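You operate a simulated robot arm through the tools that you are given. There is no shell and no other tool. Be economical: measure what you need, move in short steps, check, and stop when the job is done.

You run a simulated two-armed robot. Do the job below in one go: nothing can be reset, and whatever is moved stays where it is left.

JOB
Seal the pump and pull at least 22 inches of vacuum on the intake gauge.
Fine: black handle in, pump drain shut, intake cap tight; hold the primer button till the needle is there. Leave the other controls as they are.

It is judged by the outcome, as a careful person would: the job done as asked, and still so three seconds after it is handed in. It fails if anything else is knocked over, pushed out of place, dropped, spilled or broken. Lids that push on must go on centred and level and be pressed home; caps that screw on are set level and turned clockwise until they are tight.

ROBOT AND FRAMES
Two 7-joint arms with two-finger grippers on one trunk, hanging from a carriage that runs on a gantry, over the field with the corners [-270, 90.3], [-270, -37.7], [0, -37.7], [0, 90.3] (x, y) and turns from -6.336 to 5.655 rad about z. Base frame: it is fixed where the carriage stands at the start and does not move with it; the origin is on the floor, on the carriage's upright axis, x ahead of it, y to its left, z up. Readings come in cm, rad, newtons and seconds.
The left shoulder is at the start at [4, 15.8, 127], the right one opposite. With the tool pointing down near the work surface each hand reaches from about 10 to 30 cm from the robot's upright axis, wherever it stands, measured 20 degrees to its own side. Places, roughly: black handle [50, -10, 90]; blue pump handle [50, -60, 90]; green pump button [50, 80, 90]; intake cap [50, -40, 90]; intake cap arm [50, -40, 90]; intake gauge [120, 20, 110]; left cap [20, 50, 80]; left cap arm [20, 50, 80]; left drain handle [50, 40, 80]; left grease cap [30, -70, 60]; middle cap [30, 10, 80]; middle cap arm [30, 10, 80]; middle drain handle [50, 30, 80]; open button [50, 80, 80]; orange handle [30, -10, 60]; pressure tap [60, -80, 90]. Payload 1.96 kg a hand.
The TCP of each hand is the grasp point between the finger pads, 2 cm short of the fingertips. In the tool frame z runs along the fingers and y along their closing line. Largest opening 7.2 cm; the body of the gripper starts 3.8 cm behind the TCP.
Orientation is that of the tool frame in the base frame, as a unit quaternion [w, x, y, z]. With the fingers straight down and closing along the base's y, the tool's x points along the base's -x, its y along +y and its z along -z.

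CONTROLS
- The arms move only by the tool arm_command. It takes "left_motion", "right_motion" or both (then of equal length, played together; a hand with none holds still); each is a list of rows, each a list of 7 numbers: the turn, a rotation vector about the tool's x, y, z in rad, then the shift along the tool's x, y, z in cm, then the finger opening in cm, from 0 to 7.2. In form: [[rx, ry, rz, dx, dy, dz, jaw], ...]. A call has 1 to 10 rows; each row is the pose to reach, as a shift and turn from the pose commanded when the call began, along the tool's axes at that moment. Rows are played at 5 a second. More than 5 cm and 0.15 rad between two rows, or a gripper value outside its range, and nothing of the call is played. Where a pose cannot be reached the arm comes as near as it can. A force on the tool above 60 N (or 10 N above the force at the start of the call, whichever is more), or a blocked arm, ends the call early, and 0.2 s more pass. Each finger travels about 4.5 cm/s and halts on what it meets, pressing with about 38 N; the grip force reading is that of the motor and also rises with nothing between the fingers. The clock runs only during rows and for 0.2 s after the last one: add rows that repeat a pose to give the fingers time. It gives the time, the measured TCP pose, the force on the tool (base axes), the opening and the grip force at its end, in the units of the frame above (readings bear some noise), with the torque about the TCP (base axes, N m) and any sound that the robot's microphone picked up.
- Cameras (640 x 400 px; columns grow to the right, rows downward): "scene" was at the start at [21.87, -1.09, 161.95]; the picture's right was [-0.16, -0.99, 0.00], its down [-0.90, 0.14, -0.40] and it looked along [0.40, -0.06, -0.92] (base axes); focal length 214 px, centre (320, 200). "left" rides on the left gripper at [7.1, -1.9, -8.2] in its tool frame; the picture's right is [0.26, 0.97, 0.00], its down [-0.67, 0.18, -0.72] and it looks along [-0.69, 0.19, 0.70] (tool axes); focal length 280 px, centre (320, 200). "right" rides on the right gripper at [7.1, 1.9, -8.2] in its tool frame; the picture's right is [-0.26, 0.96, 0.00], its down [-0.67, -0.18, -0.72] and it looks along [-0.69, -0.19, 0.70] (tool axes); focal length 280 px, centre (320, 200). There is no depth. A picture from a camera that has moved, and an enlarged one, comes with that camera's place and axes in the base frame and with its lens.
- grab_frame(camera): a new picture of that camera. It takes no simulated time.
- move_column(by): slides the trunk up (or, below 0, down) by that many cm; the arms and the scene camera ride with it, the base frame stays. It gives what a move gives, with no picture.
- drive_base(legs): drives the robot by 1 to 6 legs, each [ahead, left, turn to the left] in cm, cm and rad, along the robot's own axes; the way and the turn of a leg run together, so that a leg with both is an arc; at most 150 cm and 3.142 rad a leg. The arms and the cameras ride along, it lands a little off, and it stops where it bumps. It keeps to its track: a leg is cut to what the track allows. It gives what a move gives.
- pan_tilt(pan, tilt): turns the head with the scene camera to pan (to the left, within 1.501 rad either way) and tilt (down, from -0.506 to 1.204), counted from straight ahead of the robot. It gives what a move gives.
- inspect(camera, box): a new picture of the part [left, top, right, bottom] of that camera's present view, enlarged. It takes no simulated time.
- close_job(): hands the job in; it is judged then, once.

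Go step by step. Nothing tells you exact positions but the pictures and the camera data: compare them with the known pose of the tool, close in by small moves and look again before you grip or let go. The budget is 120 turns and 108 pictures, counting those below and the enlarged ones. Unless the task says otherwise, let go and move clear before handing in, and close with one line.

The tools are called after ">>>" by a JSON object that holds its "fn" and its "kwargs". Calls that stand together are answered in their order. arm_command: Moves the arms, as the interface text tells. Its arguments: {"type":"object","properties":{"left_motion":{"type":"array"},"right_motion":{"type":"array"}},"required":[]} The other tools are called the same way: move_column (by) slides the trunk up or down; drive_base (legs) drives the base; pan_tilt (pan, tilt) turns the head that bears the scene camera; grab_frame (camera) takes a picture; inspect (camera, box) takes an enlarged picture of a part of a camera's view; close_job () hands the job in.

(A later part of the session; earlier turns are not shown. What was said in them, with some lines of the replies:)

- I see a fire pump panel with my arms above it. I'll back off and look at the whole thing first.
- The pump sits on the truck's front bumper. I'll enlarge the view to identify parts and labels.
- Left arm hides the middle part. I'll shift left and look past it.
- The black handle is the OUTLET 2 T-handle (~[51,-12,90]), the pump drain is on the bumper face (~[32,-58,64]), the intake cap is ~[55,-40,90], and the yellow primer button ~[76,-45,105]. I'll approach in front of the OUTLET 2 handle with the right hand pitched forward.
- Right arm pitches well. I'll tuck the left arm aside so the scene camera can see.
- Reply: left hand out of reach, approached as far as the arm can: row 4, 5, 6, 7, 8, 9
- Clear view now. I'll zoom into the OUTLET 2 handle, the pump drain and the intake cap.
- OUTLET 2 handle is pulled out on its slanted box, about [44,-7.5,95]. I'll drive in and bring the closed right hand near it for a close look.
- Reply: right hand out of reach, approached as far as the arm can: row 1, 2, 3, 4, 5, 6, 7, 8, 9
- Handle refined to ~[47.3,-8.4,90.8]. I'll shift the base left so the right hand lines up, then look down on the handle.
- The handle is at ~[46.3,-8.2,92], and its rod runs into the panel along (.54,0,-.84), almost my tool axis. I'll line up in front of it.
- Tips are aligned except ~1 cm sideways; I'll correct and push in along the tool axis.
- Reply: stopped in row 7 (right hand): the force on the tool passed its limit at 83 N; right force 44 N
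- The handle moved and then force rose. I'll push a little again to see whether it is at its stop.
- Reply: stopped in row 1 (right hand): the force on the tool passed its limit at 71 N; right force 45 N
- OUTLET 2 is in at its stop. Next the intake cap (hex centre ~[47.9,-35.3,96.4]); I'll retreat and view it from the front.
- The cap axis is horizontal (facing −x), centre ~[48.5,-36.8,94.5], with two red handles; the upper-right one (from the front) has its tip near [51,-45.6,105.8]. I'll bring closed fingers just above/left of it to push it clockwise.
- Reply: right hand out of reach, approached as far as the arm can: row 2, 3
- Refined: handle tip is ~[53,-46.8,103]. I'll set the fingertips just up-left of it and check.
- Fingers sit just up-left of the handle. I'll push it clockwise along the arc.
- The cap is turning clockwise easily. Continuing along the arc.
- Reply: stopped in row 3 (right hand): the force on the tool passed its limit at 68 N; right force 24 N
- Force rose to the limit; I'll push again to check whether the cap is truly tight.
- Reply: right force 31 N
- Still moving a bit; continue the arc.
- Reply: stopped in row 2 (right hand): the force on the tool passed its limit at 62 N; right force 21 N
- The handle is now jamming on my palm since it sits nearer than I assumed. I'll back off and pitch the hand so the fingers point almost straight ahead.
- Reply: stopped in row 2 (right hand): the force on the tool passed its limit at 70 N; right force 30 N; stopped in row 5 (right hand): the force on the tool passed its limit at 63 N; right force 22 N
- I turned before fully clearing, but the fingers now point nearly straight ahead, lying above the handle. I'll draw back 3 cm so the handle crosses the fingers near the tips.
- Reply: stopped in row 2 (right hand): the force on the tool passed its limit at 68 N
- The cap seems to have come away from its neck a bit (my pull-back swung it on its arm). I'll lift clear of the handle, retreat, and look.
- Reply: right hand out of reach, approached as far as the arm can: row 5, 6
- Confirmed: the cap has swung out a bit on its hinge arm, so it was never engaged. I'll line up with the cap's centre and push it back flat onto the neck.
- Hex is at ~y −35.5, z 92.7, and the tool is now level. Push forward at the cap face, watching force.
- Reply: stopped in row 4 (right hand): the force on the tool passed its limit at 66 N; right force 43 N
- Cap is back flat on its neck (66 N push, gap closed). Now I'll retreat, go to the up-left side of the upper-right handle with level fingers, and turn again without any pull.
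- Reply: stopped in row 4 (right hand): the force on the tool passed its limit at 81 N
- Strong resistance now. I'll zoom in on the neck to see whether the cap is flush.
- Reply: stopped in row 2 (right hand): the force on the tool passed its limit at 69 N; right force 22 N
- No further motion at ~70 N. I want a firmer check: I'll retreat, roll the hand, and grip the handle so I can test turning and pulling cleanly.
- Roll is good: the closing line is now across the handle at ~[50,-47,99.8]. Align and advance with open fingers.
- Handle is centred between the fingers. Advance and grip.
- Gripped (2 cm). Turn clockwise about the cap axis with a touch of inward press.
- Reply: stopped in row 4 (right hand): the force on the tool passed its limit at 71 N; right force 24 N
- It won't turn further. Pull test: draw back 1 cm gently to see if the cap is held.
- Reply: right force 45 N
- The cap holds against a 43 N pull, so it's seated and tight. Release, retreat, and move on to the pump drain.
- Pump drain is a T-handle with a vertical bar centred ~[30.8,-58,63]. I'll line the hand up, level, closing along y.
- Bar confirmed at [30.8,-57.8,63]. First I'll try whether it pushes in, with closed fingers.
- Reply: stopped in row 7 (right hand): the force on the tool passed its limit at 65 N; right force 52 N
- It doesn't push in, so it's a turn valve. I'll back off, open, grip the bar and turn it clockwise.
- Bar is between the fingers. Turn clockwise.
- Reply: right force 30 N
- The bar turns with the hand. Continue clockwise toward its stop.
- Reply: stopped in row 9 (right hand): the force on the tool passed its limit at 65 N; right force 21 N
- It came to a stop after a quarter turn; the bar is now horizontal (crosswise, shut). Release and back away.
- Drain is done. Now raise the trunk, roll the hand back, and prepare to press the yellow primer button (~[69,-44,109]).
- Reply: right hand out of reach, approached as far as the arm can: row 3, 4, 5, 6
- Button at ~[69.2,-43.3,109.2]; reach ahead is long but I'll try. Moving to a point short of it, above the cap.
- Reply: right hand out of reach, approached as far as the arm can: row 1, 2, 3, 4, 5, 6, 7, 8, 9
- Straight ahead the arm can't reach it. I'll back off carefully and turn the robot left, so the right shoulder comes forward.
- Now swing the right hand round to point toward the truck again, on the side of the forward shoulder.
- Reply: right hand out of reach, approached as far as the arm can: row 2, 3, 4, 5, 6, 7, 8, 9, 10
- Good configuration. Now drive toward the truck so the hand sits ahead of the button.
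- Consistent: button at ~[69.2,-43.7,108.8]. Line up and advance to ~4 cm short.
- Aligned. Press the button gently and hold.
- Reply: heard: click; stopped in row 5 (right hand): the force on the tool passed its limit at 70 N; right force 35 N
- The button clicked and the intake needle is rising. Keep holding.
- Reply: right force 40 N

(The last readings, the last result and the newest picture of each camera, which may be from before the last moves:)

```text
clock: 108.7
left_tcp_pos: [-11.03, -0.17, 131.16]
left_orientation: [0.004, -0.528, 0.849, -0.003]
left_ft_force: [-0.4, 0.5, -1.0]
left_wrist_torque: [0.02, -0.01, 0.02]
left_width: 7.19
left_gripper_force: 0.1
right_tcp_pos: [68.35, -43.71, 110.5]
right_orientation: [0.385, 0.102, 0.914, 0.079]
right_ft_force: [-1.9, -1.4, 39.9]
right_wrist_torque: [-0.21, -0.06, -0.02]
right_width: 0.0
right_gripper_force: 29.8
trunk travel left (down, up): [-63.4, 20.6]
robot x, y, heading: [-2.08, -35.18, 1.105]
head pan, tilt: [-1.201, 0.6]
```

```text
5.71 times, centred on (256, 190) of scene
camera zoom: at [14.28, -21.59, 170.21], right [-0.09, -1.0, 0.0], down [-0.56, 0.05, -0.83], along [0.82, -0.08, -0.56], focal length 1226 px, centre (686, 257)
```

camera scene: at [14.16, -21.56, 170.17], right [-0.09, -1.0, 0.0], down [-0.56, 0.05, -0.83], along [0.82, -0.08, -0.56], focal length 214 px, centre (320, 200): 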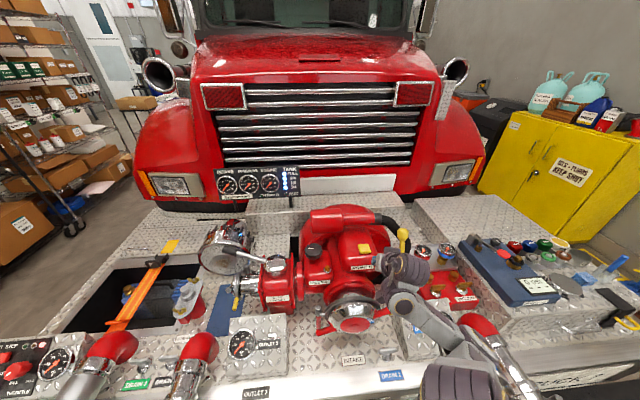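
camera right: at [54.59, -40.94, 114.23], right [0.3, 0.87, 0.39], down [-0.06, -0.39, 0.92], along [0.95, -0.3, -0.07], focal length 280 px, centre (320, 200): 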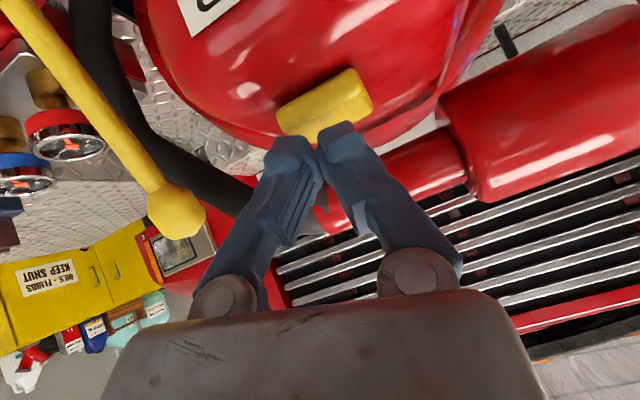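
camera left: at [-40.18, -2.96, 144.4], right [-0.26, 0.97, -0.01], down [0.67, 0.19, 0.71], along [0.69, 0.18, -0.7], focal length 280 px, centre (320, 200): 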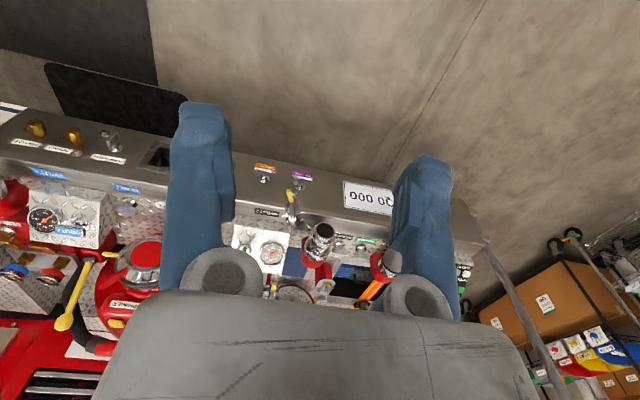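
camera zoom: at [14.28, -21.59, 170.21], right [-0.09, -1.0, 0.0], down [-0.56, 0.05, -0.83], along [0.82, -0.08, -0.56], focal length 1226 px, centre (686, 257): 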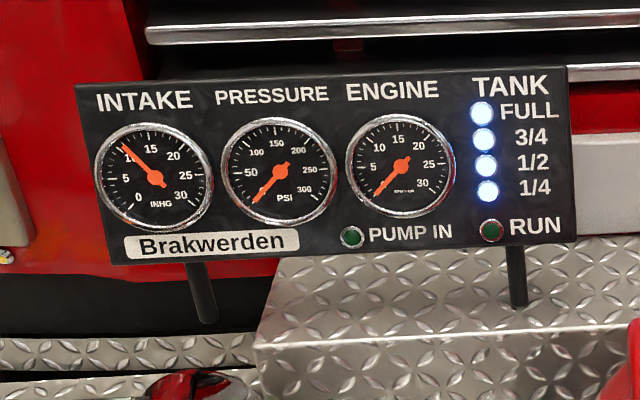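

Needle at ~11 inHg and rising. Keep holding.

>>> {"fn": "arm_command", "kwargs": {"right_motion": [[0, 0, 0, 0, 0, 0, 0], [0, 0, 0, 0, 0, 0, 0], [0, 0, 0, 0, 0, 0, 0], [0, 0, 0, 0, 0, 0, 0], [0, 0, 0, 0, 0, 0, 0], [0, 0, 0, 0, 0, 0, 0], [0, 0, 0, 0, 0, 0, 0], [0, 0, 0, 0, 0, 0, 0], [0, 0, 0, 0, 0, 0, 0], [0, 0, 0, 0, 0, 0, 0]]}}

>>> {"fn": "arm_command", "kwargs": {"right_motion": [[0, 0, 0, 0, 0, 0, 0], [0, 0, 0, 0, 0, 0, 0], [0, 0, 0, 0, 0, 0, 0], [0, 0, 0, 0, 0, 0, 0], [0, 0, 0, 0, 0, 0, 0], [0, 0, 0, 0, 0, 0, 0], [0, 0, 0, 0, 0, 0, 0], [0, 0, 0, 0, 0, 0, 0], [0, 0, 0, 0, 0, 0, 0], [0, 0, 0, 0, 0, 0, 0]]}}

>>> {"fn": "inspect", "kwargs": {"camera": "scene", "box": [200, 155, 312, 225]}}

```text
clock: 110.9
left_tcp_pos: [-11.05, -0.26, 131.16]
left_orientation: [0.003, -0.527, 0.85, -0.004]
left_ft_force: [-0.1, 0.2, 0.4]
left_wrist_torque: [0.0, 0.01, -0.02]
left_width: 7.22
left_gripper_force: 0.1
right_tcp_pos: [68.24, -43.79, 110.57]
right_orientation: [0.385, 0.102, 0.914, 0.08]
right_ft_force: [-0.7, -1.0, 40.2]
right_wrist_torque: [-0.19, -0.12, -0.03]
right_width: 0.0
right_gripper_force: 29.6
trunk travel left (down, up): [-63.4, 20.6]
robot x, y, heading: [-2.13, -35.11, 1.111]
head pan, tilt: [-1.201, 0.6]
```

```text
clock: 113.1
left_tcp_pos: [-11.0, -0.17, 131.24]
left_orientation: [0.003, -0.528, 0.849, -0.003]
left_ft_force: [0.1, -0.2, -0.4]
left_wrist_torque: [0.01, 0.0, 0.01]
left_width: 7.19
left_gripper_force: 0.1
right_tcp_pos: [68.35, -43.69, 110.52]
right_orientation: [0.385, 0.102, 0.914, 0.08]
right_ft_force: [0.2, -0.8, 38.9]
right_wrist_torque: [-0.17, -0.12, -0.03]
right_width: 0.0
right_gripper_force: 30.0
trunk travel left (down, up): [-63.4, 20.6]
robot x, y, heading: [-2.02, -35.06, 1.109]
head pan, tilt: [-1.201, 0.6]
```

```text
5.71 times, centred on (256, 190) of scene
camera zoom: at [14.29, -21.58, 170.22], right [-0.09, -1.0, 0.0], down [-0.56, 0.05, -0.83], along [0.82, -0.08, -0.56], focal length 1226 px, centre (686, 257)
```

zoom: 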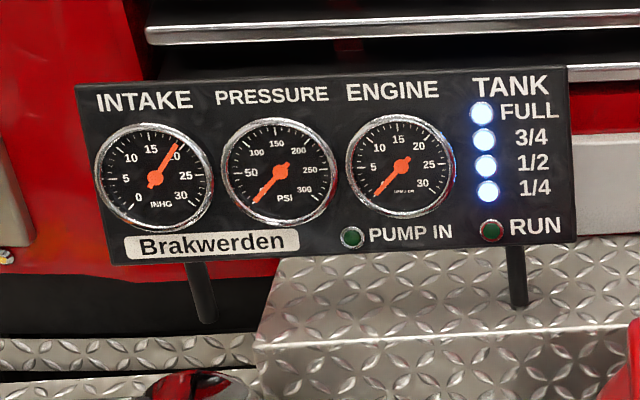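

Needle ~19 inHg; keep holding a few more seconds.

>>> {"fn": "arm_command", "kwargs": {"right_motion": [[0, 0, 0, 0, 0, 0, 0], [0, 0, 0, 0, 0, 0, 0], [0, 0, 0, 0, 0, 0, 0], [0, 0, 0, 0, 0, 0, 0], [0, 0, 0, 0, 0, 0, 0], [0, 0, 0, 0, 0, 0, 0], [0, 0, 0, 0, 0, 0, 0], [0, 0, 0, 0, 0, 0, 0], [0, 0, 0, 0, 0, 0, 0], [0, 0, 0, 0, 0, 0, 0]]}}

>>> {"fn": "arm_command", "kwargs": {"right_motion": [[0, 0, 0, 0, 0, 0, 0], [0, 0, 0, 0, 0, 0, 0], [0, 0, 0, 0, 0, 0, 0], [0, 0, 0, 0, 0, 0, 0], [0, 0, 0, 0, 0, 0, 0], [0, 0, 0, 0, 0, 0, 0], [0, 0, 0, 0, 0, 0, 0], [0, 0, 0, 0, 0, 0, 0], [0, 0, 0, 0, 0, 0, 0], [0, 0, 0, 0, 0, 0, 0]]}}

>>> {"fn": "inspect", "kwargs": {"camera": "scene", "box": [200, 155, 312, 225]}}

```text
clock: 115.3
left_tcp_pos: [-11.11, -0.17, 131.19]
left_orientation: [0.002, -0.527, 0.85, -0.003]
left_ft_force: [0.3, 0.8, 0.2]
left_wrist_torque: [-0.02, -0.02, 0.0]
left_width: 7.21
left_gripper_force: 0.0
right_tcp_pos: [68.36, -43.85, 110.57]
right_orientation: [0.385, 0.102, 0.914, 0.079]
right_ft_force: [0.0, -0.9, 39.9]
right_wrist_torque: [-0.21, -0.11, -0.02]
right_width: 0.0
right_gripper_force: 29.5
trunk travel left (down, up): [-63.4, 20.6]
robot x, y, heading: [-1.81, -34.98, 1.11]
head pan, tilt: [-1.201, 0.6]
```

```text
clock: 117.5
left_tcp_pos: [-11.04, -0.1, 131.24]
left_orientation: [0.002, -0.528, 0.849, -0.003]
left_ft_force: [-0.3, -0.3, 1.0]
left_wrist_torque: [-0.02, -0.01, -0.01]
left_width: 7.19
left_gripper_force: 0.1
right_tcp_pos: [68.37, -43.84, 110.62]
right_orientation: [0.385, 0.102, 0.914, 0.079]
right_ft_force: [-0.9, 0.1, 40.1]
right_wrist_torque: [-0.21, -0.12, 0.0]
right_width: 0.01
right_gripper_force: 29.5
trunk travel left (down, up): [-63.4, 20.6]
robot x, y, heading: [-1.63, -35.18, 1.109]
head pan, tilt: [-1.201, 0.6]
```

```text
5.71 times, centred on (256, 190) of scene
camera zoom: at [14.29, -21.58, 170.22], right [-0.09, -1.0, 0.0], down [-0.56, 0.05, -0.83], along [0.82, -0.08, -0.56], focal length 1226 px, centre (686, 257)
```

zoom: 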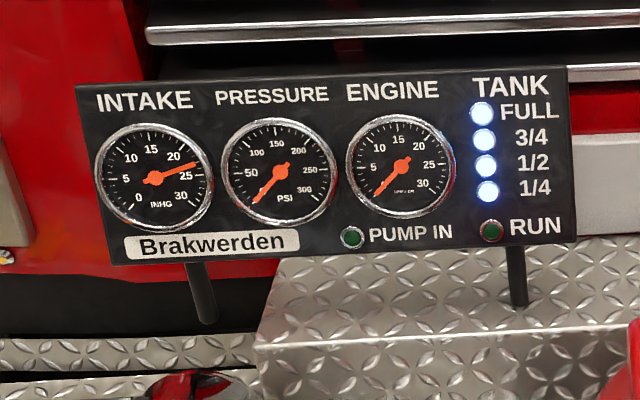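

Needle ~23.5 inHg; two seconds more for margin, then release and check that it holds.

>>> {"fn": "arm_command", "kwargs": {"right_motion": [[0, 0, 0, 0, 0, 0, 0], [0, 0, 0, 0, 0, 0, 0], [0, 0, 0, 0, 0, 0, 0], [0, 0, 0, 0, 0, 0, 0], [0, 0, 0, 0, 0, 0, 0], [0, 0, 0, 0, 0, 0, 0], [0, 0, 0, 0, 0, 0, 0], [0, 0, 0, 0, 0, 0, 0], [0, 0, 0, 0, 0, 0, 0], [0, 0, 0, 0, 0, 0, 0]]}}

>>> {"fn": "arm_command", "kwargs": {"right_motion": [[0, 0, 0, 0, 0, -2, 0], [0, 0, 0, 0, 0, -5, 0], [0, 0, 0, 0, 0, -8, 0], [0, 0, 0, 0, 0, -12, 0]]}}

>>> {"fn": "inspect", "kwargs": {"camera": "scene", "box": [200, 155, 312, 225]}}

```text
clock: 119.7
left_tcp_pos: [-11.02, -0.23, 131.29]
left_orientation: [0.003, -0.528, 0.849, -0.004]
left_ft_force: [0.8, 0.5, 0.2]
left_wrist_torque: [0.02, -0.02, 0.01]
left_width: 7.21
left_gripper_force: 0.1
right_tcp_pos: [68.37, -43.9, 110.38]
right_orientation: [0.385, 0.103, 0.914, 0.078]
right_ft_force: [0.1, -0.7, 38.9]
right_wrist_torque: [-0.2, -0.11, 0.0]
right_width: 0.0
right_gripper_force: 29.8
trunk travel left (down, up): [-63.4, 20.6]
robot x, y, heading: [-2.0, -34.85, 1.104]
head pan, tilt: [-1.201, 0.6]
```

```text
clock: 120.7
left_tcp_pos: [-11.46, -0.14, 131.22]
left_orientation: [0.001, -0.528, 0.849, -0.003]
left_ft_force: [-0.4, 0.1, -0.4]
left_wrist_torque: [-0.04, -0.01, 0.01]
left_width: 7.18
left_gripper_force: 0.0
right_tcp_pos: [59.23, -44.41, 118.68]
right_orientation: [0.382, 0.103, 0.915, 0.079]
right_ft_force: [-0.9, 0.0, 0.3]
right_wrist_torque: [0.01, 0.02, -0.04]
right_width: 0.03
right_gripper_force: 29.8
trunk travel left (down, up): [-63.4, 20.6]
robot x, y, heading: [-1.79, -35.05, 1.107]
head pan, tilt: [-1.201, 0.6]
```

```text
5.71 times, centred on (256, 190) of scene
camera zoom: at [14.12, -21.55, 170.16], right [-0.09, -1.0, 0.0], down [-0.56, 0.05, -0.83], along [0.82, -0.08, -0.56], focal length 1226 px, centre (686, 257)
```

zoom: 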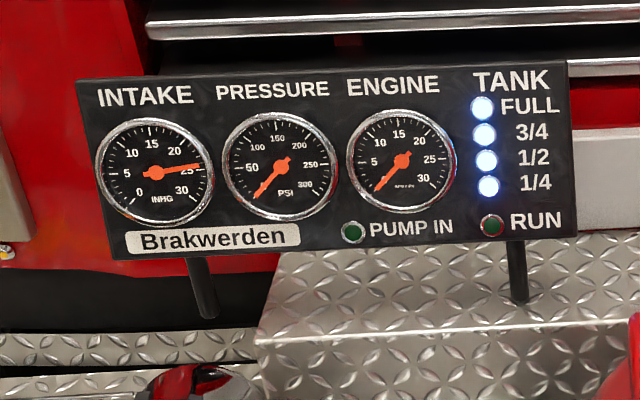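

~24 inHg right after release. I'll drive clear and check it holds, and check the other controls.

>>> {"fn": "drive_base", "kwargs": {"legs": [[-14.3, 28.6, 0]]}}

>>> {"fn": "grab_frame", "kwargs": {"camera": "scene"}}

>>> {"fn": "inspect", "kwargs": {"camera": "scene", "box": [235, 135, 325, 185]}}

>>> {"fn": "inspect", "kwargs": {"camera": "scene", "box": [230, 180, 470, 340]}}

```text
clock: 122.8
left_tcp_pos: [-43.09, -0.31, 131.27]
left_orientation: [0.002, -0.528, 0.849, -0.002]
left_ft_force: [0.7, -0.2, -1.0]
left_wrist_torque: [-0.02, -0.02, 0.02]
left_width: 7.23
left_gripper_force: 0.0
right_tcp_pos: [27.64, -44.43, 118.72]
right_orientation: [0.382, 0.101, 0.915, 0.08]
right_ft_force: [-0.9, 0.9, 0.2]
right_wrist_torque: [0.0, -0.01, -0.01]
right_width: 0.0
right_gripper_force: 29.6
trunk travel left (down, up): [-63.4, 20.6]
robot x, y, heading: [-33.66, -34.76, 1.107]
head pan, tilt: [-1.201, 0.6]
```

```text
11 pictures are left
camera scene: at [-17.63, -21.54, 170.16], right [-0.09, -1.0, 0.0], down [-0.56, 0.05, -0.82], along [0.82, -0.07, -0.57], focal length 214 px, centre (320, 200)
```

scene: 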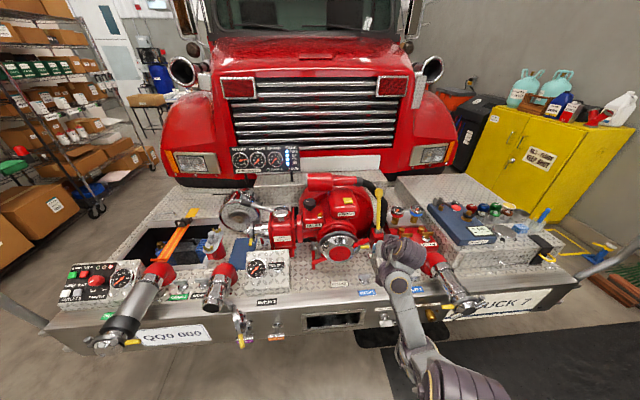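

```text
7.11 times, centred on (280, 160) of scene
camera zoom: at [-17.63, -21.54, 170.16], right [-0.09, -1.0, 0.0], down [-0.56, 0.05, -0.82], along [0.82, -0.07, -0.57], focal length 1525 px, centre (604, 484)
```

zoom: 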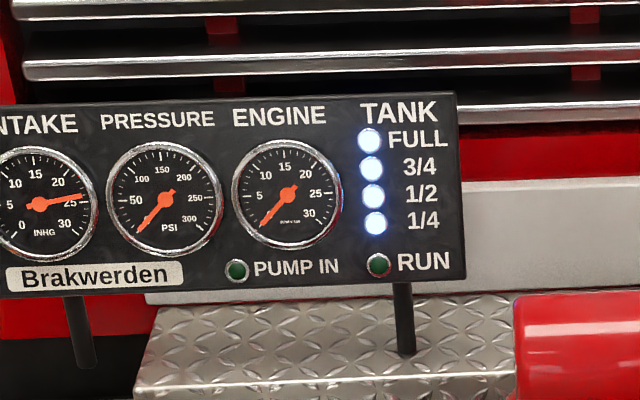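

```text
2.50 times, centred on (350, 260) of scene
camera zoom: at [-17.63, -21.54, 170.16], right [-0.09, -1.0, 0.0], down [-0.56, 0.05, -0.82], along [0.82, -0.07, -0.57], focal length 536 px, centre (245, 50)
```

zoom: 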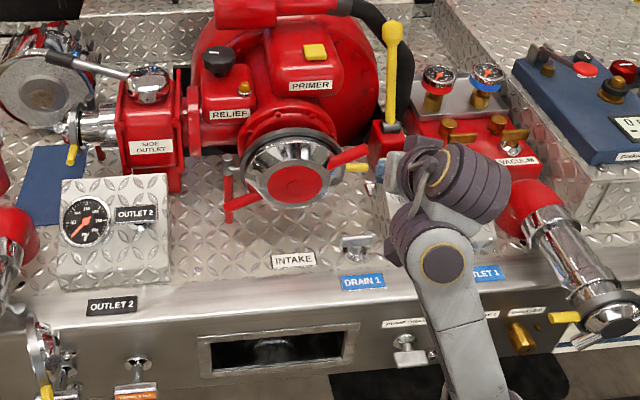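

The intake needle holds at about 24 inHg two seconds after I let go of the button, and the robot is clear of the pump. OUTLET 2 is in, the pump drain is crosswise and shut, the intake cap is seated, and nothing else looks disturbed, so I'm handing in.

>>> {"fn": "close_job", "kwargs": {}}

```text
The job is handed in.
```

The pump is sealed and the intake gauge reads about 24 inHg, still there two seconds after I let go of the primer button: black OUTLET 2 handle in, pump drain shut, intake cap tight (I swung it partly open by accident while turning it, then pressed it back on and tightened it).
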